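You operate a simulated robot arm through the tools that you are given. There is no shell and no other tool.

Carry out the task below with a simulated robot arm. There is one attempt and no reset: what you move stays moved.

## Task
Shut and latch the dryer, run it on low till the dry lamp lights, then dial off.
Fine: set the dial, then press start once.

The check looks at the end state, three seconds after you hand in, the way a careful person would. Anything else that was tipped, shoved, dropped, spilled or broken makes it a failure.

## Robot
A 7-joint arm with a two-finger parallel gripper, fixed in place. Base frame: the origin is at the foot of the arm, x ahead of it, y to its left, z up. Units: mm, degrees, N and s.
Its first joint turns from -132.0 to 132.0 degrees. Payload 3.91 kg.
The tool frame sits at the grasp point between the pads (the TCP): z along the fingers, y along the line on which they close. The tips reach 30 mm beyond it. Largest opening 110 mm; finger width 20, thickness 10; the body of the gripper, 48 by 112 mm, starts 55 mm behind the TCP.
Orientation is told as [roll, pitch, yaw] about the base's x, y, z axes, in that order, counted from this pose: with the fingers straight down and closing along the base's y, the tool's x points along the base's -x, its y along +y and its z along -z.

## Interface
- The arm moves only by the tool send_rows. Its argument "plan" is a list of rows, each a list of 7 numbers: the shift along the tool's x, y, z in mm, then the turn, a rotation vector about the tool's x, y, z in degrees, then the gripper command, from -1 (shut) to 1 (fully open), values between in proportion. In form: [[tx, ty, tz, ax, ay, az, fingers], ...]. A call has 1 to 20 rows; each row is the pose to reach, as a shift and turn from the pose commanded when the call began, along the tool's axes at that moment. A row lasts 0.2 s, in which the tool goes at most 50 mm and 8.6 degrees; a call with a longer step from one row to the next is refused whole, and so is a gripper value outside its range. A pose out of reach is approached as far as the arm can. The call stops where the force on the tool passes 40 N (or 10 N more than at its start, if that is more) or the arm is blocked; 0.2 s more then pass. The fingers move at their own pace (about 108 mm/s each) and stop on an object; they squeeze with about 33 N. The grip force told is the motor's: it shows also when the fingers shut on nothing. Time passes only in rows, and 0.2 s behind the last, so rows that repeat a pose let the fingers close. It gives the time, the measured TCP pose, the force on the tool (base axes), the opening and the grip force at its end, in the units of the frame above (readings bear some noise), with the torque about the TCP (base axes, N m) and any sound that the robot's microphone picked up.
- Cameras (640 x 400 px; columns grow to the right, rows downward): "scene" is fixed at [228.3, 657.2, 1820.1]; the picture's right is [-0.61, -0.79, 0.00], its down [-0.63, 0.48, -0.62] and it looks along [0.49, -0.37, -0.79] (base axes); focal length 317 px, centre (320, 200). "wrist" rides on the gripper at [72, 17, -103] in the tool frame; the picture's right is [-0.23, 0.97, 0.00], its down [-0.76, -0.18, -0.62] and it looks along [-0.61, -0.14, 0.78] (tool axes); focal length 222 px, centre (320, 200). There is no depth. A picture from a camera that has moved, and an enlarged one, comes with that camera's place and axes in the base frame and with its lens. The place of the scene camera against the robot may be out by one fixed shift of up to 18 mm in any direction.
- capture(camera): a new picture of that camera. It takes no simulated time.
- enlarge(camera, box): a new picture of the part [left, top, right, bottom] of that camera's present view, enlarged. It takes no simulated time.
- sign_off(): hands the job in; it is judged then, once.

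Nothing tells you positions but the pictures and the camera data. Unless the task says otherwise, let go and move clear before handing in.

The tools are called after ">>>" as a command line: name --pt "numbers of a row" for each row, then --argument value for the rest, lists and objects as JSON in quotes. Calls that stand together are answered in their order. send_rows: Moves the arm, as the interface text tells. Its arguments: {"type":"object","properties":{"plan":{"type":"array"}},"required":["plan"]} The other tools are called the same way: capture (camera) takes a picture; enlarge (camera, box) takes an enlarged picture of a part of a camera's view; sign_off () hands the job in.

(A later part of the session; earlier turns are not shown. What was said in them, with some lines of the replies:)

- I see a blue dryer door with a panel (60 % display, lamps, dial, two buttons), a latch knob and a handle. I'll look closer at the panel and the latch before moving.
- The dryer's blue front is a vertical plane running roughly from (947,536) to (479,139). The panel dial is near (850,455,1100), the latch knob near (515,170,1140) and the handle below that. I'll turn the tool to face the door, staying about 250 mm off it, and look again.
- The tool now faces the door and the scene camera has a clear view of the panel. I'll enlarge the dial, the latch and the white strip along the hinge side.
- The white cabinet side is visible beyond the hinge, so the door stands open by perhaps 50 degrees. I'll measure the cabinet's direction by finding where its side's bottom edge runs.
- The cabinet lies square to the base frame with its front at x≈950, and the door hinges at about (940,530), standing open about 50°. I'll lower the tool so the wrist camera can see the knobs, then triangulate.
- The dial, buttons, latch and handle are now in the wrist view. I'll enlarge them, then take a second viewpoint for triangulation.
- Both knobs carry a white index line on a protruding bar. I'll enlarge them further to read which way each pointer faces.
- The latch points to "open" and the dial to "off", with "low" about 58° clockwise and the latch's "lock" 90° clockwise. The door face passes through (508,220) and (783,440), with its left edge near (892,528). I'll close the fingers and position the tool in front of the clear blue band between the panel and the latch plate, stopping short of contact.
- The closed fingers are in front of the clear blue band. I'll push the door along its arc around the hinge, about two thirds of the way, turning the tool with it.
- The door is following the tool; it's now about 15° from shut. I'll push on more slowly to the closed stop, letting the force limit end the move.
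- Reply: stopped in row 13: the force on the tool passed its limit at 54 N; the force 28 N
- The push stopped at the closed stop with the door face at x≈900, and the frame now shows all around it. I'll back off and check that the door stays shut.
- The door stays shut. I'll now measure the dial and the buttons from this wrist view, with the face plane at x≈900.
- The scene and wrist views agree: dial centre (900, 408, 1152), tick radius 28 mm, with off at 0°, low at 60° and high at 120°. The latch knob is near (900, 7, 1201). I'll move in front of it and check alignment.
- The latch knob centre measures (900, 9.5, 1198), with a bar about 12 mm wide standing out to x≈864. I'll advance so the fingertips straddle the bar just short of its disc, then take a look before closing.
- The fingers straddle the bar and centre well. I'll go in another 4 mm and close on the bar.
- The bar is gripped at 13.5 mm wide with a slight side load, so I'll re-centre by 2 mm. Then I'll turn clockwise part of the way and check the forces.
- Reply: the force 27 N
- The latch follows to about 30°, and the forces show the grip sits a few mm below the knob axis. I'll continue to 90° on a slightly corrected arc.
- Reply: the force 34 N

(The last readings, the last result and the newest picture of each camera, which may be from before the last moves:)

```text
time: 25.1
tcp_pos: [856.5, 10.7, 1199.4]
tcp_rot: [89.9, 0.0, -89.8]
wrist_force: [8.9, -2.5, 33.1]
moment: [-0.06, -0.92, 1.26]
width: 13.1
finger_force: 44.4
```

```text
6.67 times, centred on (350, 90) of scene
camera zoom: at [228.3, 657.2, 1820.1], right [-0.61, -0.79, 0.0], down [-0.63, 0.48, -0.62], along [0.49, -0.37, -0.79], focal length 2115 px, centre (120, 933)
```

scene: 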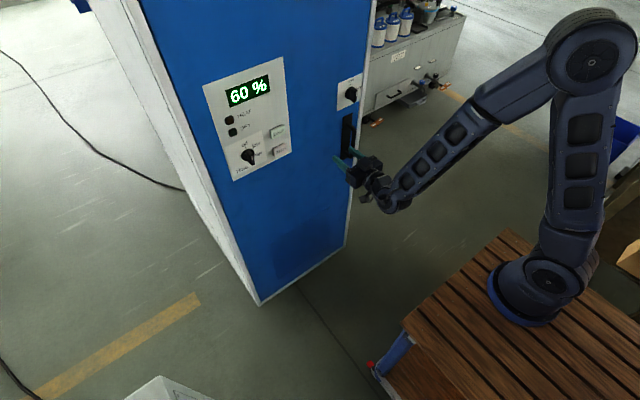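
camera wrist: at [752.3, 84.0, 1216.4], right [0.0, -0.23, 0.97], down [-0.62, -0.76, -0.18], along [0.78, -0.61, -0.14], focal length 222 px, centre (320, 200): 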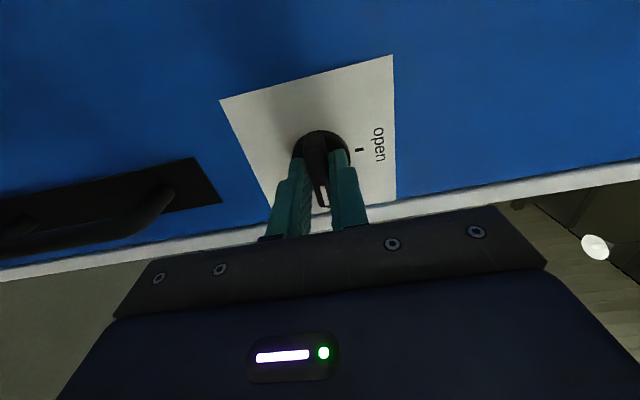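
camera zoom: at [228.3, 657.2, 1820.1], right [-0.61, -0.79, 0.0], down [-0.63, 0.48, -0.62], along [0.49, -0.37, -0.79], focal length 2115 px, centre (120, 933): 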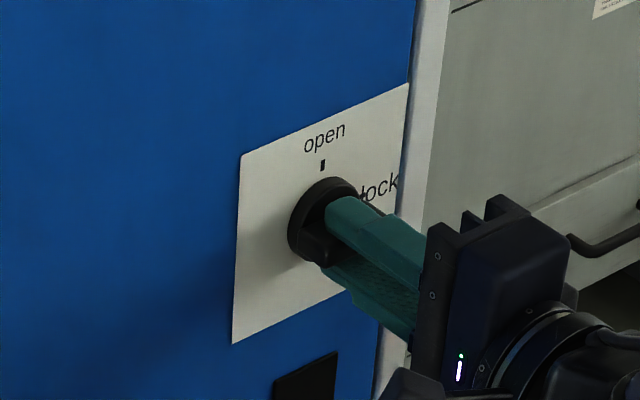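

The bar now points at "lock". I'll relieve the vertical load, release, back out and check the latch.

>>> send_rows --pt "0 2.5 0 0 0 0 -1" --pt "0 2.5 0 0 0 0 -0.6" --pt "0 2.5 0 0 0 0 -0.3" --pt "0 2.5 0 0 0 0 0" --pt "0 2.5 -20 0 0 0 0" --pt "0 2.5 -50 0 0 0 0" --pt "0 2.5 -90 0 0 0 0" --pt "0 2.5 -125 0 0 0 0" --pt "0 2.5 -125 0 0 0 0"

>>> capture --camera "wrist"

>>> enlarge --camera "scene" --box '[320, 65, 380, 110]'

>>> enlarge --camera "wrist" --box '[240, 60, 400, 180]'

```text
time: 27.1
tcp_pos: [731.1, 11.8, 1202.5]
tcp_rot: [89.8, -0.2, -89.9]
wrist_force: [0.9, 0.3, 0.6]
moment: [0.0, 0.01, 0.03]
width: 55.0
finger_force: 0.2
```

```text
taken
camera wrist: at [627.6, 85.8, 1218.9], right [0.0, -0.23, 0.97], down [-0.62, -0.76, -0.18], along [0.78, -0.61, -0.14], focal length 222 px, centre (320, 200)
```

wrist: 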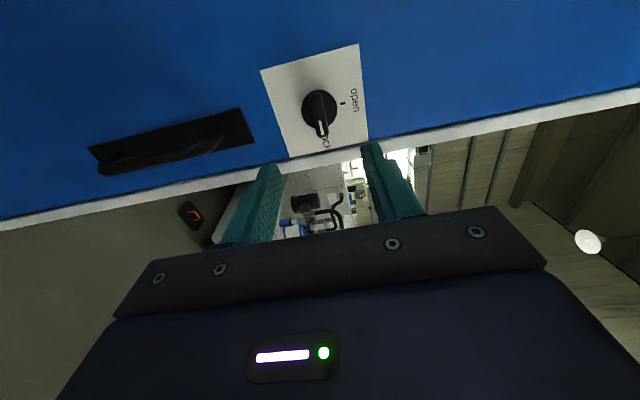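

```text
8.89 times, centred on (350, 88) of scene
camera zoom: at [228.3, 657.2, 1820.1], right [-0.61, -0.79, 0.0], down [-0.63, 0.48, -0.62], along [0.49, -0.37, -0.79], focal length 2820 px, centre (53, 1200)
```

zoom: 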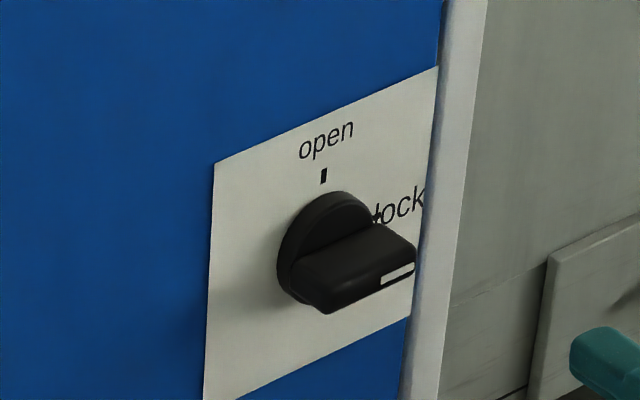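

```text
3.33 times, centred on (320, 120) of wrist
camera zoom: at [627.6, 85.8, 1218.9], right [0.0, -0.23, 0.97], down [-0.62, -0.76, -0.18], along [0.78, -0.61, -0.14], focal length 740 px, centre (320, 467)
```

zoom: 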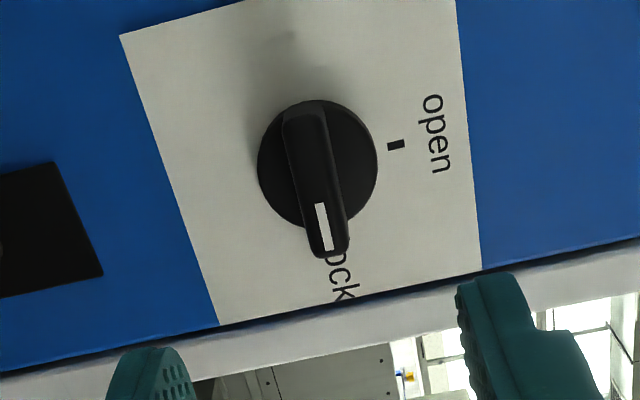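

The latch sits at "lock". Next I'll roll the tool back to upright and travel to in front of the dial at (900, 408, 1152), staying 160 mm off the door.

>>> send_rows --pt "36 -5 1 0 0 -8.2 0" --pt "72 -9 2 0 0 -16.4 0" --pt "108 -13 3 0 0 -24.5 0" --pt "144 -18 4 0 0 -32.7 0" --pt "180 -22 5 0 0 -40.9 0" --pt "216 -27 6 0 0 -49.1 0" --pt "252 -31 7 0 0 -57.3 0" --pt "288 -36 8 0 0 -65.5 0" --pt "324 -40 9 0 0 -73.6 0" --pt "360 -45 10 0 0 -81.8 0" --pt "397 -49 10 0 0 -90 0" --pt "397 -49 10 0 0 -90 0"

>>> capture --camera "wrist"

>>> enlarge --camera "wrist" --box '[240, 60, 400, 180]'

>>> capture --camera "scene"

```text
time: 29.7
tcp_pos: [740.7, 408.6, 1152.4]
tcp_rot: [-42.3, -89.9, 42.3]
wrist_force: [-0.1, -0.2, -0.1]
moment: [0.01, -0.01, -0.01]
width: 55.0
finger_force: 0.0
```

```text
taken
camera wrist: at [637.1, 427.1, 1079.5], right [0.0, 0.97, 0.23], down [-0.62, -0.18, 0.76], along [0.78, -0.14, 0.61], focal length 222 px, centre (320, 200)
```

wrist: 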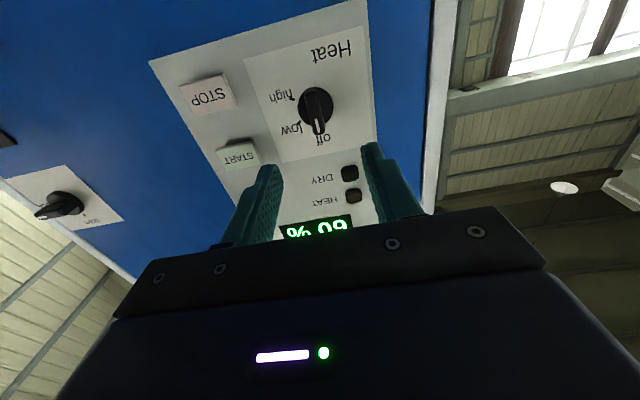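

```text
3.33 times, centred on (320, 120) of wrist
camera zoom: at [637.1, 427.1, 1079.5], right [0.0, 0.97, 0.23], down [-0.62, -0.18, 0.76], along [0.78, -0.14, 0.61], focal length 740 px, centre (320, 467)
```

zoom: 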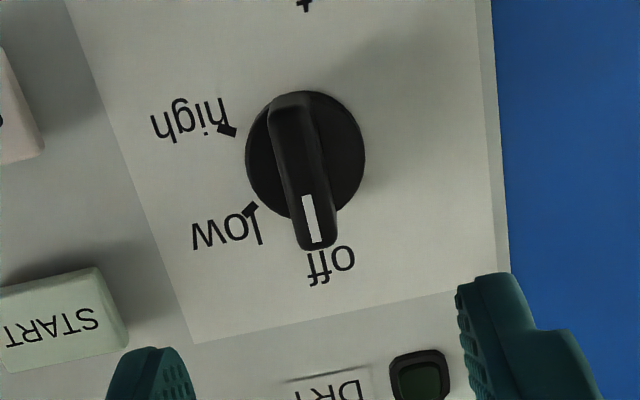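

```text
taken
```

scene: 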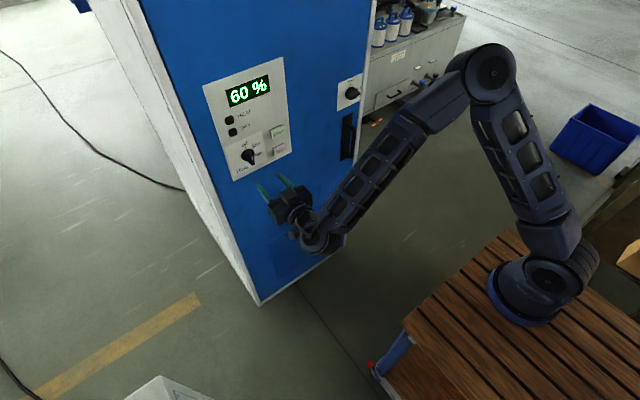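

The dial pointer is at "off" and its centre measures (406, 1150). I'll advance to straddle the bar, open at 55 mm, then grip.

>>> send_rows --pt "3 -2.5 25 0 0 0 0" --pt "3 -2.5 50 0 0 0 0" --pt "3 -2.5 75 0 0 0 0" --pt "3 -2.5 95 0 0 0 0" --pt "3 -2.5 105 0 0 0 0" --pt "3 -2.5 112 0 0 0 0" --pt "3 -2.5 112 0 0 0 0"

>>> capture --camera "wrist"

>>> enlarge --camera "scene" --box '[210, 120, 290, 180]'

>>> enlarge --camera "wrist" --box '[240, 110, 400, 230]'

```text
time: 31.3
tcp_pos: [853.2, 405.8, 1148.6]
tcp_rot: [-18.3, -89.9, 18.3]
wrist_force: [-0.8, -0.4, -0.7]
moment: [0.02, -0.01, 0.01]
width: 55.0
finger_force: 0.1
```

```text
taken
camera wrist: at [748.9, 423.8, 1075.3], right [0.0, 0.97, 0.23], down [-0.62, -0.18, 0.76], along [0.78, -0.14, 0.6], focal length 222 px, centre (320, 200)
```

wrist: 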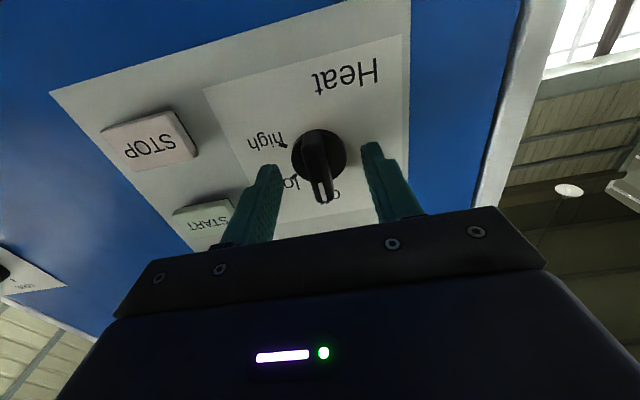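

```text
6.67 times, centred on (250, 150) of scene
camera zoom: at [228.3, 657.2, 1820.1], right [-0.61, -0.79, 0.0], down [-0.63, 0.48, -0.62], along [0.49, -0.37, -0.79], focal length 2115 px, centre (787, 533)
```

zoom: 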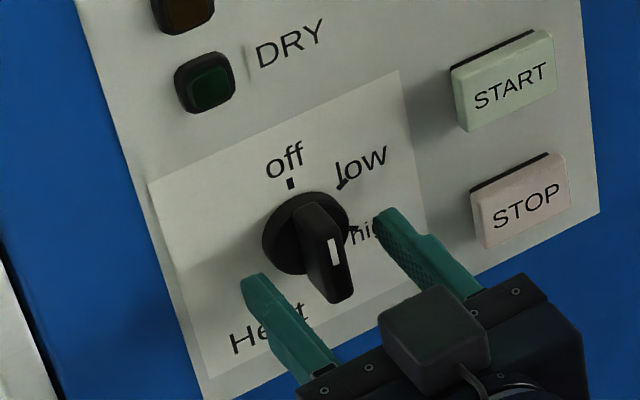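

```text
3.33 times, centred on (320, 170) of wrist
camera zoom: at [748.9, 423.8, 1075.3], right [0.0, 0.97, 0.23], down [-0.62, -0.18, 0.76], along [0.78, -0.14, 0.6], focal length 740 px, centre (320, 300)
```

zoom: 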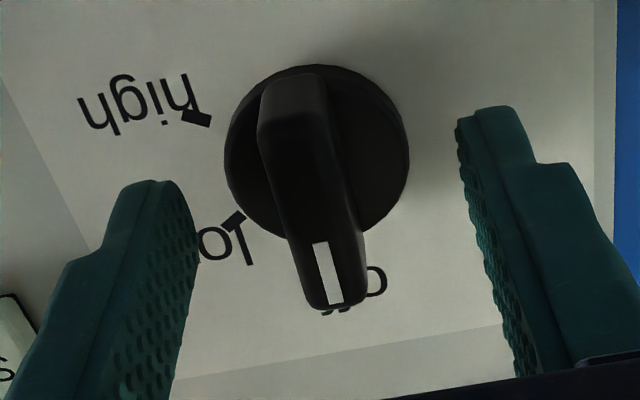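

The alignment is within about 1 mm. I'll go in the last 3 mm and grip the dial bar.

>>> send_rows --pt "0 -1 3 0 0 0 0" --pt "0 -1 3 0 0 0 -0.5" --pt "0 -1 3 0 0 0 -1" --pt "0 -1 3 0 0 0 -1" --pt "0 -1 3 0 0 0 -1"

```text
time: 32.5
tcp_pos: [854.7, 404.8, 1147.5]
tcp_rot: [-20.5, -89.8, 20.6]
wrist_force: [2.6, 4.8, 0.3]
moment: [0.06, -0.1, -0.15]
width: 13.5
finger_force: 44.9
```

The dial bar is gripped with little side load. I'll turn it 60° clockwise to "low".

>>> send_rows --pt "0 0 0 0 0 6 -1" --pt "0 0.3 0 0 0 12 -1" --pt "0 0.5 0 0 0 18 -1" --pt "-0.2 0.7 0 0 0 24 -1" --pt "-0.3 0.8 0 0 0 30 -1" --pt "-0.4 0.9 0 0 0 36 -1" --pt "-0.5 1.0 0 0 0 42 -1" --pt "-0.6 1.1 0 0 0 48 -1" --pt "-0.7 1.2 0 0 0 54 -1" --pt "-0.8 1.3 0 0 0 60 -1" --pt "-0.8 1.3 0 0 0 60 -1"

>>> capture --camera "wrist"

>>> enlarge --camera "scene" --box '[210, 120, 290, 180]'

```text
time: 34.9
tcp_pos: [856.1, 406.3, 1149.7]
tcp_rot: [89.9, -30.0, -89.9]
wrist_force: [-0.4, -3.0, 3.6]
moment: [-0.01, 0.5, 1.22]
width: 13.5
finger_force: 45.0
```

```text
taken
camera wrist: at [752.4, 478.0, 1127.5], right [0.0, 0.29, 0.96], down [-0.62, -0.75, 0.23], along [0.78, -0.6, 0.18], focal length 222 px, centre (320, 200)
```

wrist: 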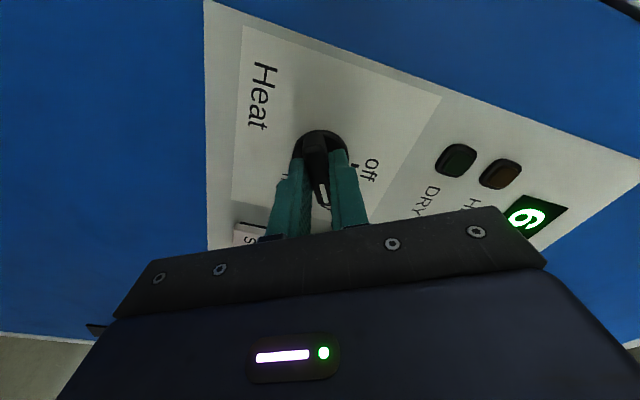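

```text
6.67 times, centred on (250, 150) of scene
camera zoom: at [228.3, 657.2, 1820.1], right [-0.61, -0.79, 0.0], down [-0.63, 0.48, -0.62], along [0.49, -0.37, -0.79], focal length 2115 px, centre (787, 533)
```

zoom: 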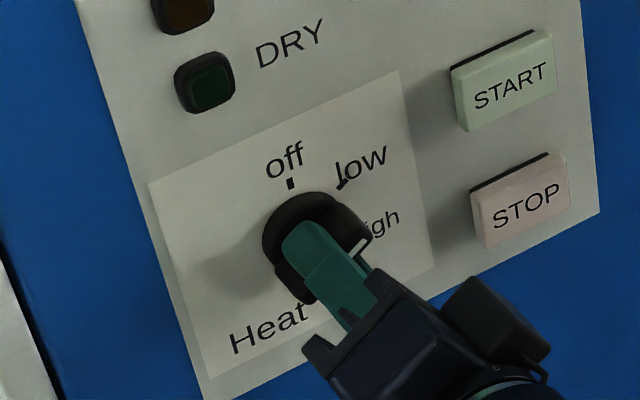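

The dial has turned to about 60°. I'll release, back straight out and check the pointer.

>>> send_rows --pt "0 0 0 0 0 0 -0.6" --pt "0 0 0 0 0 0 -0.3" --pt "0 0 0 0 0 0 -0.1" --pt "0 0 -20 0 0 0 -0.1" --pt "0 0 -50 0 0 0 -0.1" --pt "0 0 -90 0 0 0 -0.1" --pt "0 0 -115 0 0 0 -0.1" --pt "0 0 -115 0 0 0 -0.1"

>>> capture --camera "wrist"

>>> enlarge --camera "wrist" --box '[240, 50, 400, 170]'

>>> enlarge --camera "scene" --box '[200, 70, 296, 184]'

```text
time: 36.7
tcp_pos: [739.0, 406.4, 1148.6]
tcp_rot: [89.8, -30.0, -89.9]
wrist_force: [0.4, 0.2, -0.1]
moment: [-0.02, 0.0, 0.0]
width: 49.7
finger_force: 0.2
```

```text
taken
camera wrist: at [636.1, 479.1, 1126.2], right [0.0, 0.29, 0.96], down [-0.62, -0.75, 0.23], along [0.78, -0.6, 0.18], focal length 222 px, centre (320, 200)
```

wrist: 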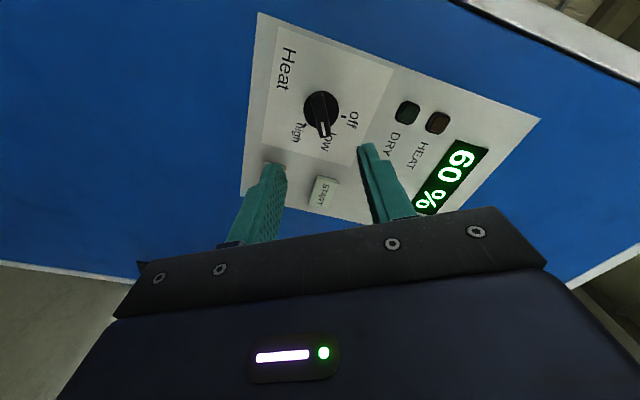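

```text
3.33 times, centred on (320, 110) of wrist
camera zoom: at [636.1, 479.1, 1126.2], right [0.0, 0.29, 0.96], down [-0.62, -0.75, 0.23], along [0.78, -0.6, 0.18], focal length 740 px, centre (320, 500)
```

zoom: 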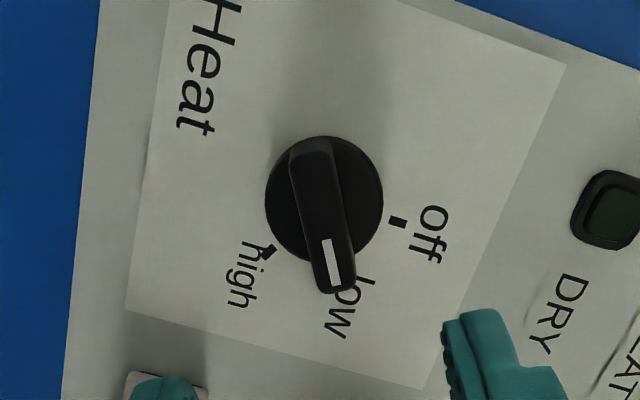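

```text
3.51 times, centred on (248, 127) of scene
camera zoom: at [228.3, 657.2, 1820.1], right [-0.61, -0.79, 0.0], down [-0.63, 0.48, -0.62], along [0.49, -0.37, -0.79], focal length 1113 px, centre (573, 456)
```

zoom: 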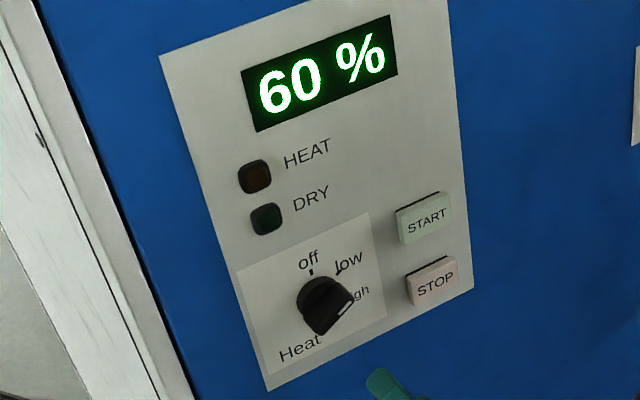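

The pointer is on "low". START measures about (890, 299, 1184) with a face around 50×36 mm. I'll close the fingers, keep this roll so I can re-grip the dial later, and move in front of START.

>>> send_rows --pt "-37 -7.4 0 0 0 0 -1" --pt "-74 -14.8 0 0 0 0 -1" --pt "-111.2 -22.2 0 0 0 0 -1" --pt "-111.2 -22.2 30 0 0 0 -1" --pt "-111.2 -22.2 60 0 0 0 -1" --pt "-111.2 -22.2 80 0 0 0 -1" --pt "-111.2 -22.2 95 0 0 0 -1" --pt "-111.2 -22.2 95 0 0 0 -1"

>>> capture --camera "wrist"

>>> enlarge --camera "scene" --box '[210, 80, 306, 184]'

```text
time: 38.5
tcp_pos: [836.4, 296.6, 1185.8]
tcp_rot: [89.8, -30.0, -89.8]
wrist_force: [0.4, 0.7, 0.1]
moment: [0.02, 0.01, 0.0]
width: 0.0
finger_force: 32.9
```

```text
taken
camera wrist: at [732.5, 369.5, 1163.6], right [0.0, 0.29, 0.96], down [-0.62, -0.75, 0.23], along [0.78, -0.6, 0.18], focal length 222 px, centre (320, 200)
```

wrist: 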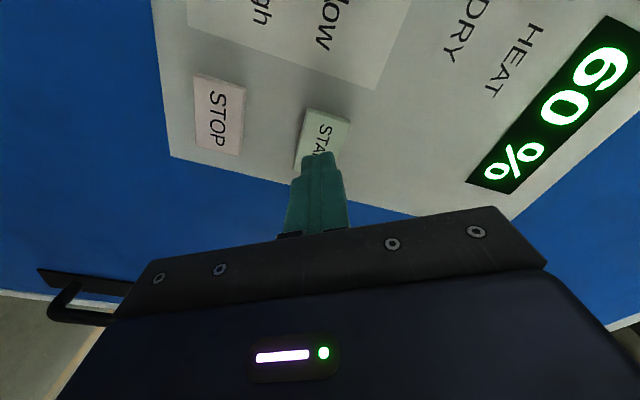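

```text
3.85 times, centred on (258, 132) of scene
camera zoom: at [228.3, 657.2, 1820.1], right [-0.61, -0.79, 0.0], down [-0.63, 0.48, -0.62], along [0.49, -0.37, -0.79], focal length 1220 px, centre (558, 462)
```

zoom: 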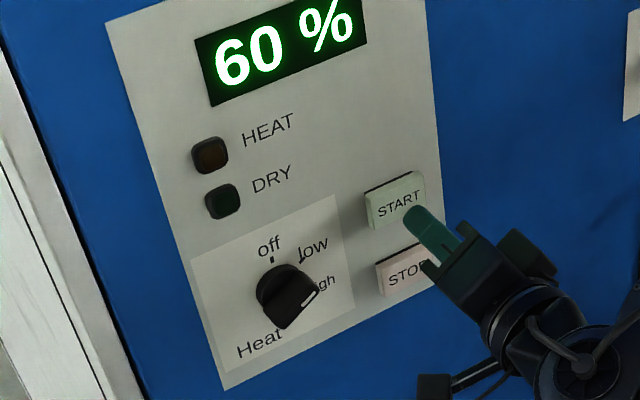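

The tip is 20–25 mm short of START and about 5 mm off-centre. I'll correct that and ease forward in small steps.

>>> send_rows --pt "5.1 1.2 0 0 0 0 -1" --pt "5.1 1.2 5 0 0 0 -1" --pt "5.1 1.2 10 0 0 0 -1" --pt "5.1 1.2 13 0 0 0 -1" --pt "5.1 1.2 15 0 0 0 -1" --pt "5.1 1.2 17 0 0 0 -1"

>>> capture --camera "wrist"

>>> enlarge --camera "scene" --box '[210, 80, 306, 184]'

```text
time: 39.9
tcp_pos: [853.4, 304.2, 1184.1]
tcp_rot: [89.8, -30.1, -89.9]
wrist_force: [0.4, 0.0, 0.4]
moment: [0.02, 0.03, 0.02]
width: 0.1
finger_force: 32.8
```

```text
taken
camera wrist: at [749.9, 375.5, 1162.3], right [0.0, 0.29, 0.96], down [-0.62, -0.75, 0.23], along [0.78, -0.6, 0.18], focal length 222 px, centre (320, 200)
```

wrist: 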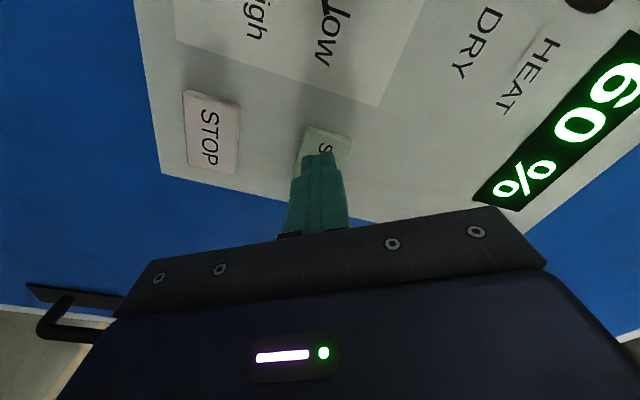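

```text
3.85 times, centred on (258, 132) of scene
camera zoom: at [228.3, 657.2, 1820.1], right [-0.61, -0.79, 0.0], down [-0.63, 0.48, -0.62], along [0.49, -0.37, -0.79], focal length 1220 px, centre (558, 462)
```

zoom: 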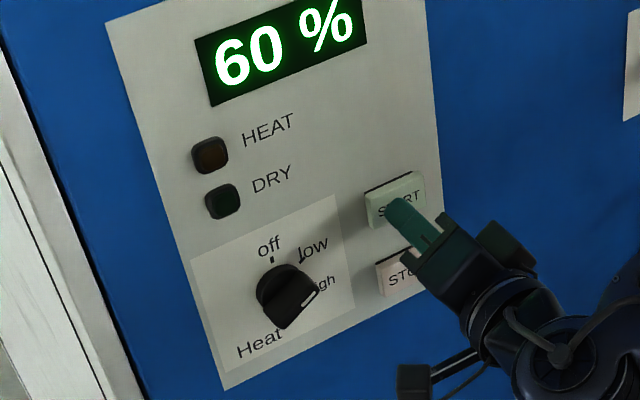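

The tip is at x≈883 and not touching yet, centred over START. I'll keep going gently until the button goes down.

>>> send_rows --pt "0 0 1.5 0 0 0 -1" --pt "0 0 3 0 0 0 -1" --pt "0 0 4.5 0 0 0 -1" --pt "0 0 6 0 0 0 -1" --pt "0 0 7 0 0 0 -1"

>>> enlarge --camera "scene" --box '[210, 80, 306, 184]'

```text
time: 41.1
tcp_pos: [859.0, 303.9, 1184.5]
tcp_rot: [90.0, -30.0, -89.9]
wrist_force: [-2.4, 0.2, 1.0]
moment: [-0.02, -0.04, -0.03]
width: 0.1
finger_force: 33.5
heard: click
```

```text
3.85 times, centred on (258, 132) of scene
camera zoom: at [228.3, 657.2, 1820.1], right [-0.61, -0.79, 0.0], down [-0.63, 0.48, -0.62], along [0.49, -0.37, -0.79], focal length 1220 px, centre (558, 462)
```

zoom: 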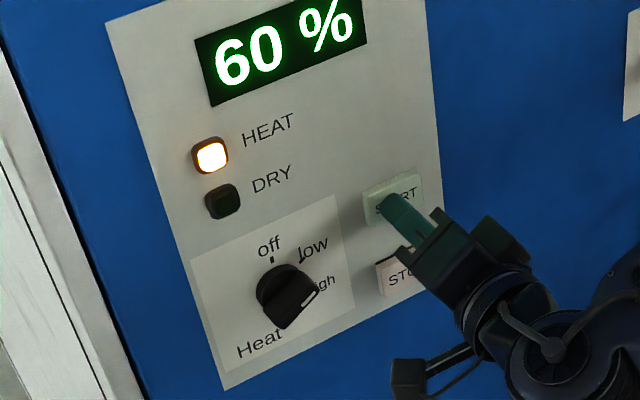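

START clicked once and the HEAT lamp is on. I'll back straight off and stand by in front of the dial with open fingers.

>>> send_rows --pt "0 0 -20 0 0 0 -1" --pt "0 0 -60 0 0 0 -1" --pt "0 0 -100 0 0 0 -1" --pt "35 7 -100 0 0 0 -0.5" --pt "70 14 -100 0 0 0 -0.1" --pt "106.1 21.1 -100 0 0 0 -0.1" --pt "106.1 21.1 -100 0 0 0 -0.1"

>>> enlarge --camera "scene" --box '[210, 80, 306, 184]'

>>> capture --camera "wrist"

```text
time: 42.7
tcp_pos: [760.4, 406.0, 1148.8]
tcp_rot: [89.7, -30.2, -89.8]
wrist_force: [-0.1, -1.1, -0.5]
moment: [0.01, 0.0, -0.01]
width: 49.6
finger_force: 0.1
```

```text
3.85 times, centred on (258, 132) of scene
camera zoom: at [228.3, 657.2, 1820.1], right [-0.61, -0.79, 0.0], down [-0.63, 0.48, -0.62], along [0.49, -0.37, -0.79], focal length 1220 px, centre (558, 462)
```

zoom: 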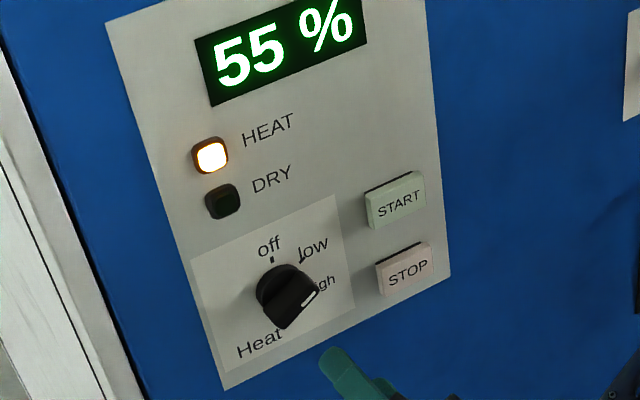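

```text
taken
camera wrist: at [656.5, 478.0, 1126.9], right [0.0, 0.29, 0.96], down [-0.62, -0.75, 0.23], along [0.78, -0.6, 0.18], focal length 222 px, centre (320, 200)
```

wrist: 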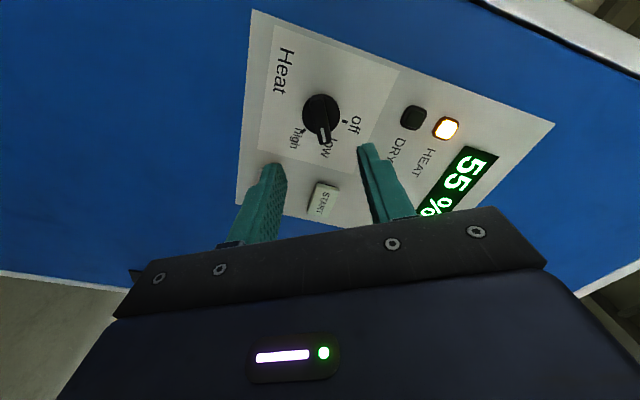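

Moisture is falling (55 %). While it runs, I'll straddle the dial bar without touching it and wait.

>>> send_rows --pt "0 0 30 0 0 0 -0.1" --pt "0 0 60 0 0 0 -0.1" --pt "0 0 80 0 0 0 -0.1" --pt "0 0 90 0 0 0 -0.1" --pt "0 0 94 0 0 0 -0.1" --pt "0 0 94 0 0 0 -0.1" --pt "0 0 94 0 0 0 -0.1" --pt "0 0 94 0 0 0 -0.1" --pt "0 0 94 0 0 0 -0.1" --pt "0 0 94 0 0 0 -0.1"

>>> enlarge --camera "scene" --box '[210, 80, 306, 184]'

>>> capture --camera "wrist"

```text
time: 44.9
tcp_pos: [852.4, 406.5, 1150.4]
tcp_rot: [89.8, -30.1, -89.9]
wrist_force: [0.3, 0.5, -0.2]
moment: [0.01, -0.01, 0.01]
width: 49.7
finger_force: 0.1
```

```text
3.85 times, centred on (258, 132) of scene
camera zoom: at [228.3, 657.2, 1820.1], right [-0.61, -0.79, 0.0], down [-0.63, 0.48, -0.62], along [0.49, -0.37, -0.79], focal length 1220 px, centre (558, 462)
```

zoom: 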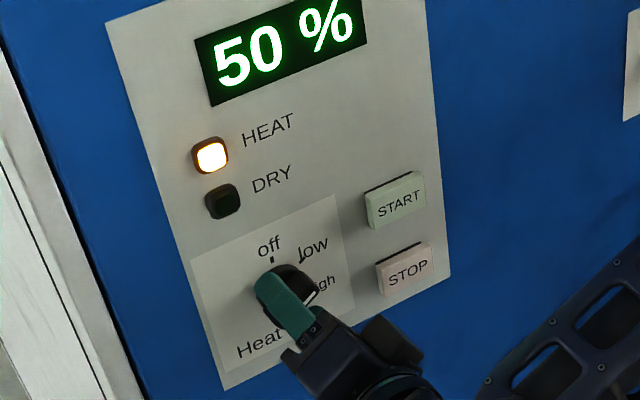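

```text
taken
camera wrist: at [749.9, 477.9, 1128.4], right [0.0, 0.29, 0.96], down [-0.62, -0.75, 0.23], along [0.78, -0.6, 0.18], focal length 222 px, centre (320, 200)
```

wrist: 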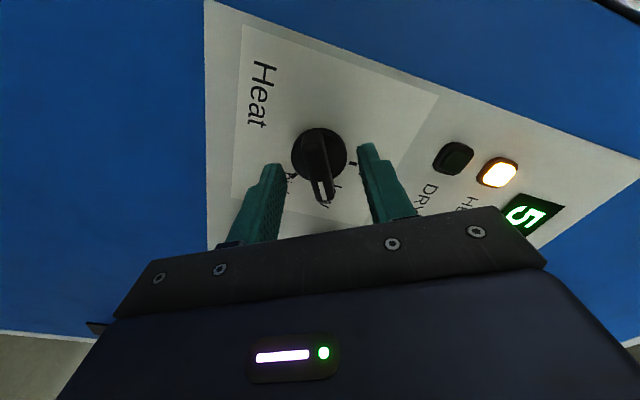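

Moisture is at 50 % and dropping about 2.5 % per second. I'll hold here and wait.

>>> send_rows --pt "0 0 0 0 0 0 -0.1" --pt "0 0 0 0 0 0 -0.1" --pt "0 0 0 0 0 0 -0.1" --pt "0 0 0 0 0 0 -0.1" --pt "0 0 0 0 0 0 -0.1" --pt "0 0 0 0 0 0 -0.1" --pt "0 0 0 0 0 0 -0.1" --pt "0 0 0 0 0 0 -0.1" --pt "0 0 0 0 0 0 -0.1" --pt "0 0 0 0 0 0 -0.1" --pt "0 0 0 0 0 0 -0.1" --pt "0 0 0 0 0 0 -0.1" --pt "0 0 0 0 0 0 -0.1" --pt "0 0 0 0 0 0 -0.1" --pt "0 0 0 0 0 0 -0.1" --pt "0 0 0 0 0 0 -0.1" --pt "0 0 0 0 0 0 -0.1" --pt "0 0 0 0 0 0 -0.1" --pt "0 0 0 0 0 0 -0.1" --pt "0 0 0 0 0 0 -0.1"

>>> enlarge --camera "scene" --box '[210, 80, 306, 184]'

```text
time: 49.1
tcp_pos: [852.6, 406.6, 1150.8]
tcp_rot: [89.7, -30.1, -89.9]
wrist_force: [-0.1, 0.8, 0.4]
moment: [0.03, -0.05, 0.0]
width: 49.4
finger_force: 0.1
```

```text
3.85 times, centred on (258, 132) of scene
camera zoom: at [228.3, 657.2, 1820.1], right [-0.61, -0.79, 0.0], down [-0.63, 0.48, -0.62], along [0.49, -0.37, -0.79], focal length 1220 px, centre (558, 462)
```

zoom: 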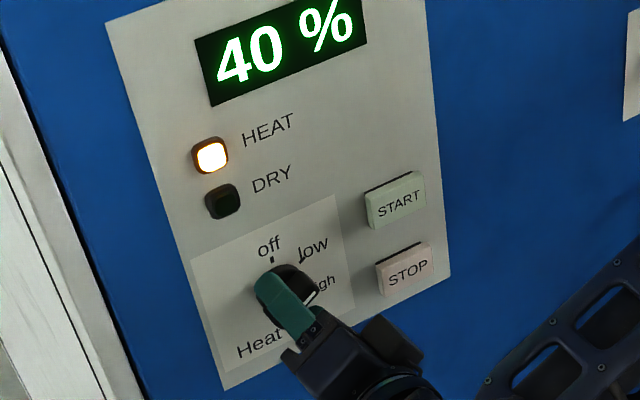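

Moisture is at 40 % with HEAT still on and DRY dark. I'll keep waiting.

>>> send_rows --pt "0 0 0 0 0 0 -0.1" --pt "0 0 0 0 0 0 -0.1" --pt "0 0 0 0 0 0 -0.1" --pt "0 0 0 0 0 0 -0.1" --pt "0 0 0 0 0 0 -0.1" --pt "0 0 0 0 0 0 -0.1" --pt "0 0 0 0 0 0 -0.1" --pt "0 0 0 0 0 0 -0.1" --pt "0 0 0 0 0 0 -0.1" --pt "0 0 0 0 0 0 -0.1" --pt "0 0 0 0 0 0 -0.1" --pt "0 0 0 0 0 0 -0.1" --pt "0 0 0 0 0 0 -0.1" --pt "0 0 0 0 0 0 -0.1" --pt "0 0 0 0 0 0 -0.1" --pt "0 0 0 0 0 0 -0.1" --pt "0 0 0 0 0 0 -0.1" --pt "0 0 0 0 0 0 -0.1" --pt "0 0 0 0 0 0 -0.1" --pt "0 0 0 0 0 0 -0.1"

>>> enlarge --camera "scene" --box '[210, 80, 306, 184]'

```text
time: 53.3
tcp_pos: [852.9, 405.7, 1151.2]
tcp_rot: [89.8, -30.1, -89.8]
wrist_force: [-0.7, -0.4, -0.6]
moment: [0.0, 0.0, 0.02]
width: 49.5
finger_force: 0.0
```

```text
3.85 times, centred on (258, 132) of scene
camera zoom: at [228.3, 657.2, 1820.1], right [-0.61, -0.79, 0.0], down [-0.63, 0.48, -0.62], along [0.49, -0.37, -0.79], focal length 1220 px, centre (558, 462)
```

zoom: 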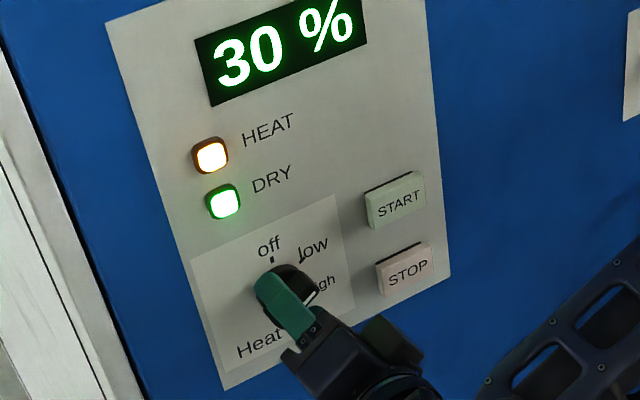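

The DRY lamp is lit. I'll grip the dial and turn it back 60° to off right away.

>>> send_rows --pt "-0.1 -0.7 3 0 0 0 -0.6" --pt "-0.2 -1 3 0 0 0 -1" --pt "-0.2 -1 3 0 0 0 -1" --pt "-0.2 -1 3 0 0 -7.5 -1" --pt "-0.2 -1 3 0 0 -15 -1" --pt "-0.2 -1 3 0 0 -22.5 -1" --pt "-0.2 -1 3 0 0 -30 -1" --pt "-0.2 -1 3 0 0 -37.5 -1" --pt "-0.2 -1 3 0 0 -45 -1" --pt "-0.2 -1 3 0 0 -52.5 -1" --pt "-0.2 -1 3 0 0 -60 -1" --pt "-0.2 -1 3 0 0 -60 -1"

>>> enlarge --camera "scene" --box '[210, 80, 306, 184]'

>>> capture --camera "wrist"

```text
time: 55.9
tcp_pos: [854.8, 405.1, 1149.4]
tcp_rot: [-40.9, -89.8, 40.9]
wrist_force: [-13.4, -4.4, 4.5]
moment: [0.17, 0.36, -0.3]
width: 13.4
finger_force: 44.8
```

```text
3.85 times, centred on (258, 132) of scene
camera zoom: at [228.3, 657.2, 1820.1], right [-0.61, -0.79, 0.0], down [-0.63, 0.48, -0.62], along [0.49, -0.37, -0.79], focal length 1220 px, centre (558, 462)
```

zoom: 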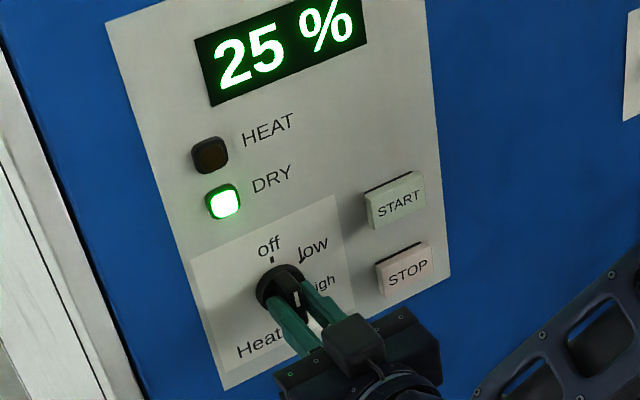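

```text
taken
camera wrist: at [752.3, 422.5, 1076.7], right [0.0, 0.97, 0.23], down [-0.62, -0.18, 0.76], along [0.78, -0.14, 0.61], focal length 222 px, centre (320, 200)
```

wrist: 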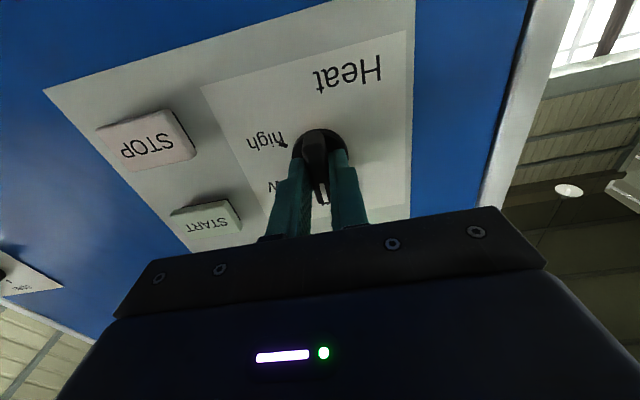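

HEAT is out, DRY is lit and the display reads 25 %, so the dial is off. I'll release, back out and check everything.

>>> send_rows --pt "0 0 0 0 0 0 -0.6" --pt "0 0 0 0 0 0 -0.3" --pt "0 0 0 0 0 0 0" --pt "0 0 -20 0 0 0 0" --pt "0 0 -50 0 0 0 0" --pt "0 0 -90 0 0 0 0" --pt "0 0 -130 0 0 0 0" --pt "0 0 -170 0 0 0 0" --pt "0 0 -170 0 0 0 0"

>>> enlarge --camera "scene" --box '[210, 80, 306, 184]'

>>> capture --camera "wrist"

>>> enlarge --camera "wrist" --box '[240, 50, 400, 170]'

>>> capture --camera "scene"

>>> enlarge --camera "scene" --box '[310, 0, 400, 240]'

```text
time: 57.9
tcp_pos: [685.0, 405.4, 1149.8]
tcp_rot: [-17.6, -89.9, 17.6]
wrist_force: [-0.2, -0.5, -0.4]
moment: [0.0, -0.02, -0.02]
width: 55.0
finger_force: 0.0
```

```text
3.85 times, centred on (258, 132) of scene
camera zoom: at [228.3, 657.2, 1820.1], right [-0.61, -0.79, 0.0], down [-0.63, 0.48, -0.62], along [0.49, -0.37, -0.79], focal length 1220 px, centre (558, 462)
```

zoom: 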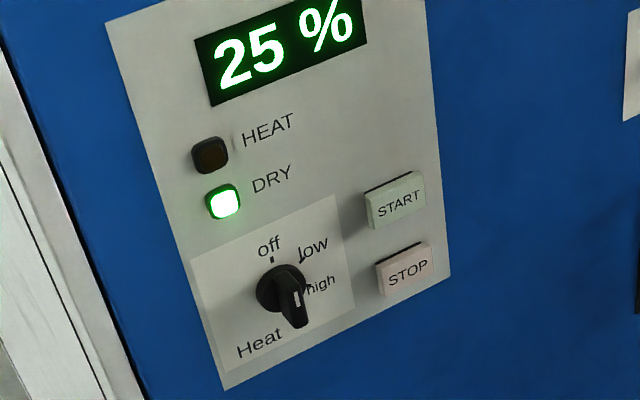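

```text
taken
camera wrist: at [580.9, 423.4, 1076.7], right [0.0, 0.97, 0.23], down [-0.62, -0.18, 0.76], along [0.78, -0.14, 0.6], focal length 222 px, centre (320, 200)
```

wrist: 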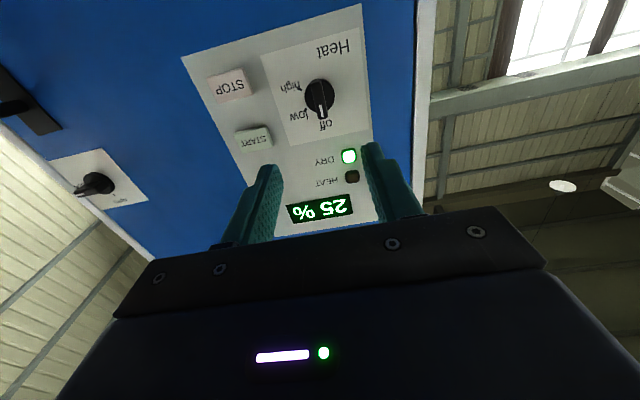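

```text
3.33 times, centred on (320, 110) of wrist
camera zoom: at [580.9, 423.4, 1076.7], right [0.0, 0.97, 0.23], down [-0.62, -0.18, 0.76], along [0.78, -0.14, 0.6], focal length 740 px, centre (320, 500)
```

zoom: 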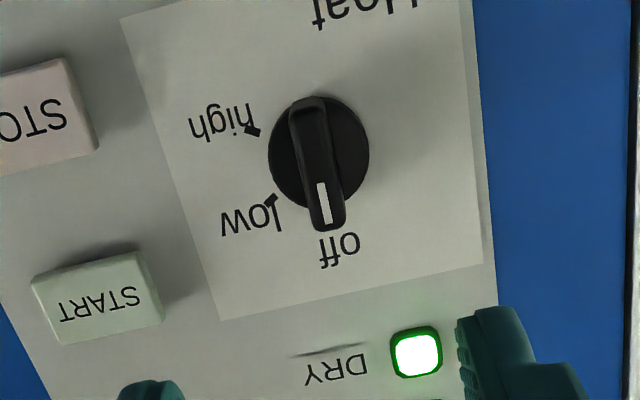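

```text
taken
```

scene: 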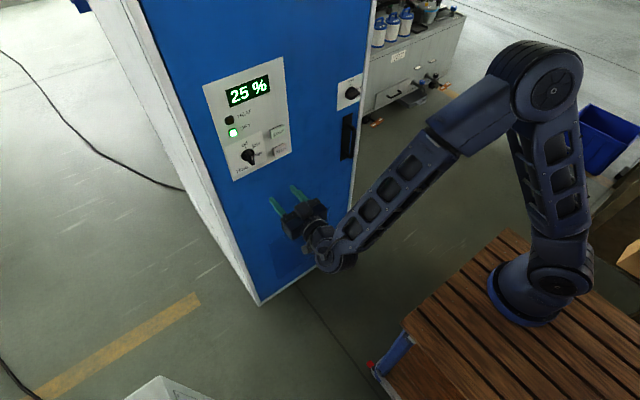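

```text
1.67 times, centred on (355, 120) of scene
camera zoom: at [228.3, 657.2, 1820.1], right [-0.61, -0.79, 0.0], down [-0.63, 0.48, -0.62], along [0.49, -0.37, -0.79], focal length 529 px, centre (262, 333)
```

zoom: 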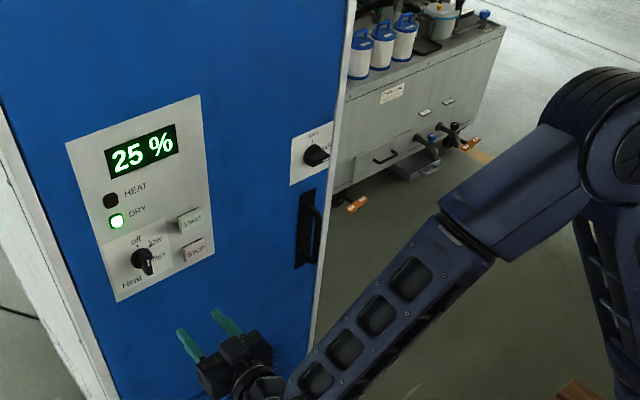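

The door is shut with its latch on "lock", the dial is back at "off", HEAT is out, DRY is lit and the display reads 25 %. The arm has let go and is about 200 mm clear, so I'm handing in.

>>> sign_off

```text
The job is handed in.
```

The dryer is shut and latched, it ran on low until the DRY lamp lit, and the dial is back at off.

- **Door:** I pushed it to its stop and turned the latch knob to "lock". I did not tug the handle to test the latch.
- **Run:** I set the dial to low, then pressed START once, with one click heard and the HEAT lamp coming on. DRY was lit when I checked at 30 %, about 12 seconds later.
- **Off:** I turned the dial back to off straight away. HEAT went out, DRY stayed lit, and the display held at 25 %.

In the last pictures nothing else looked disturbed, and the arm had let go and was about 200 mm clear of the door.
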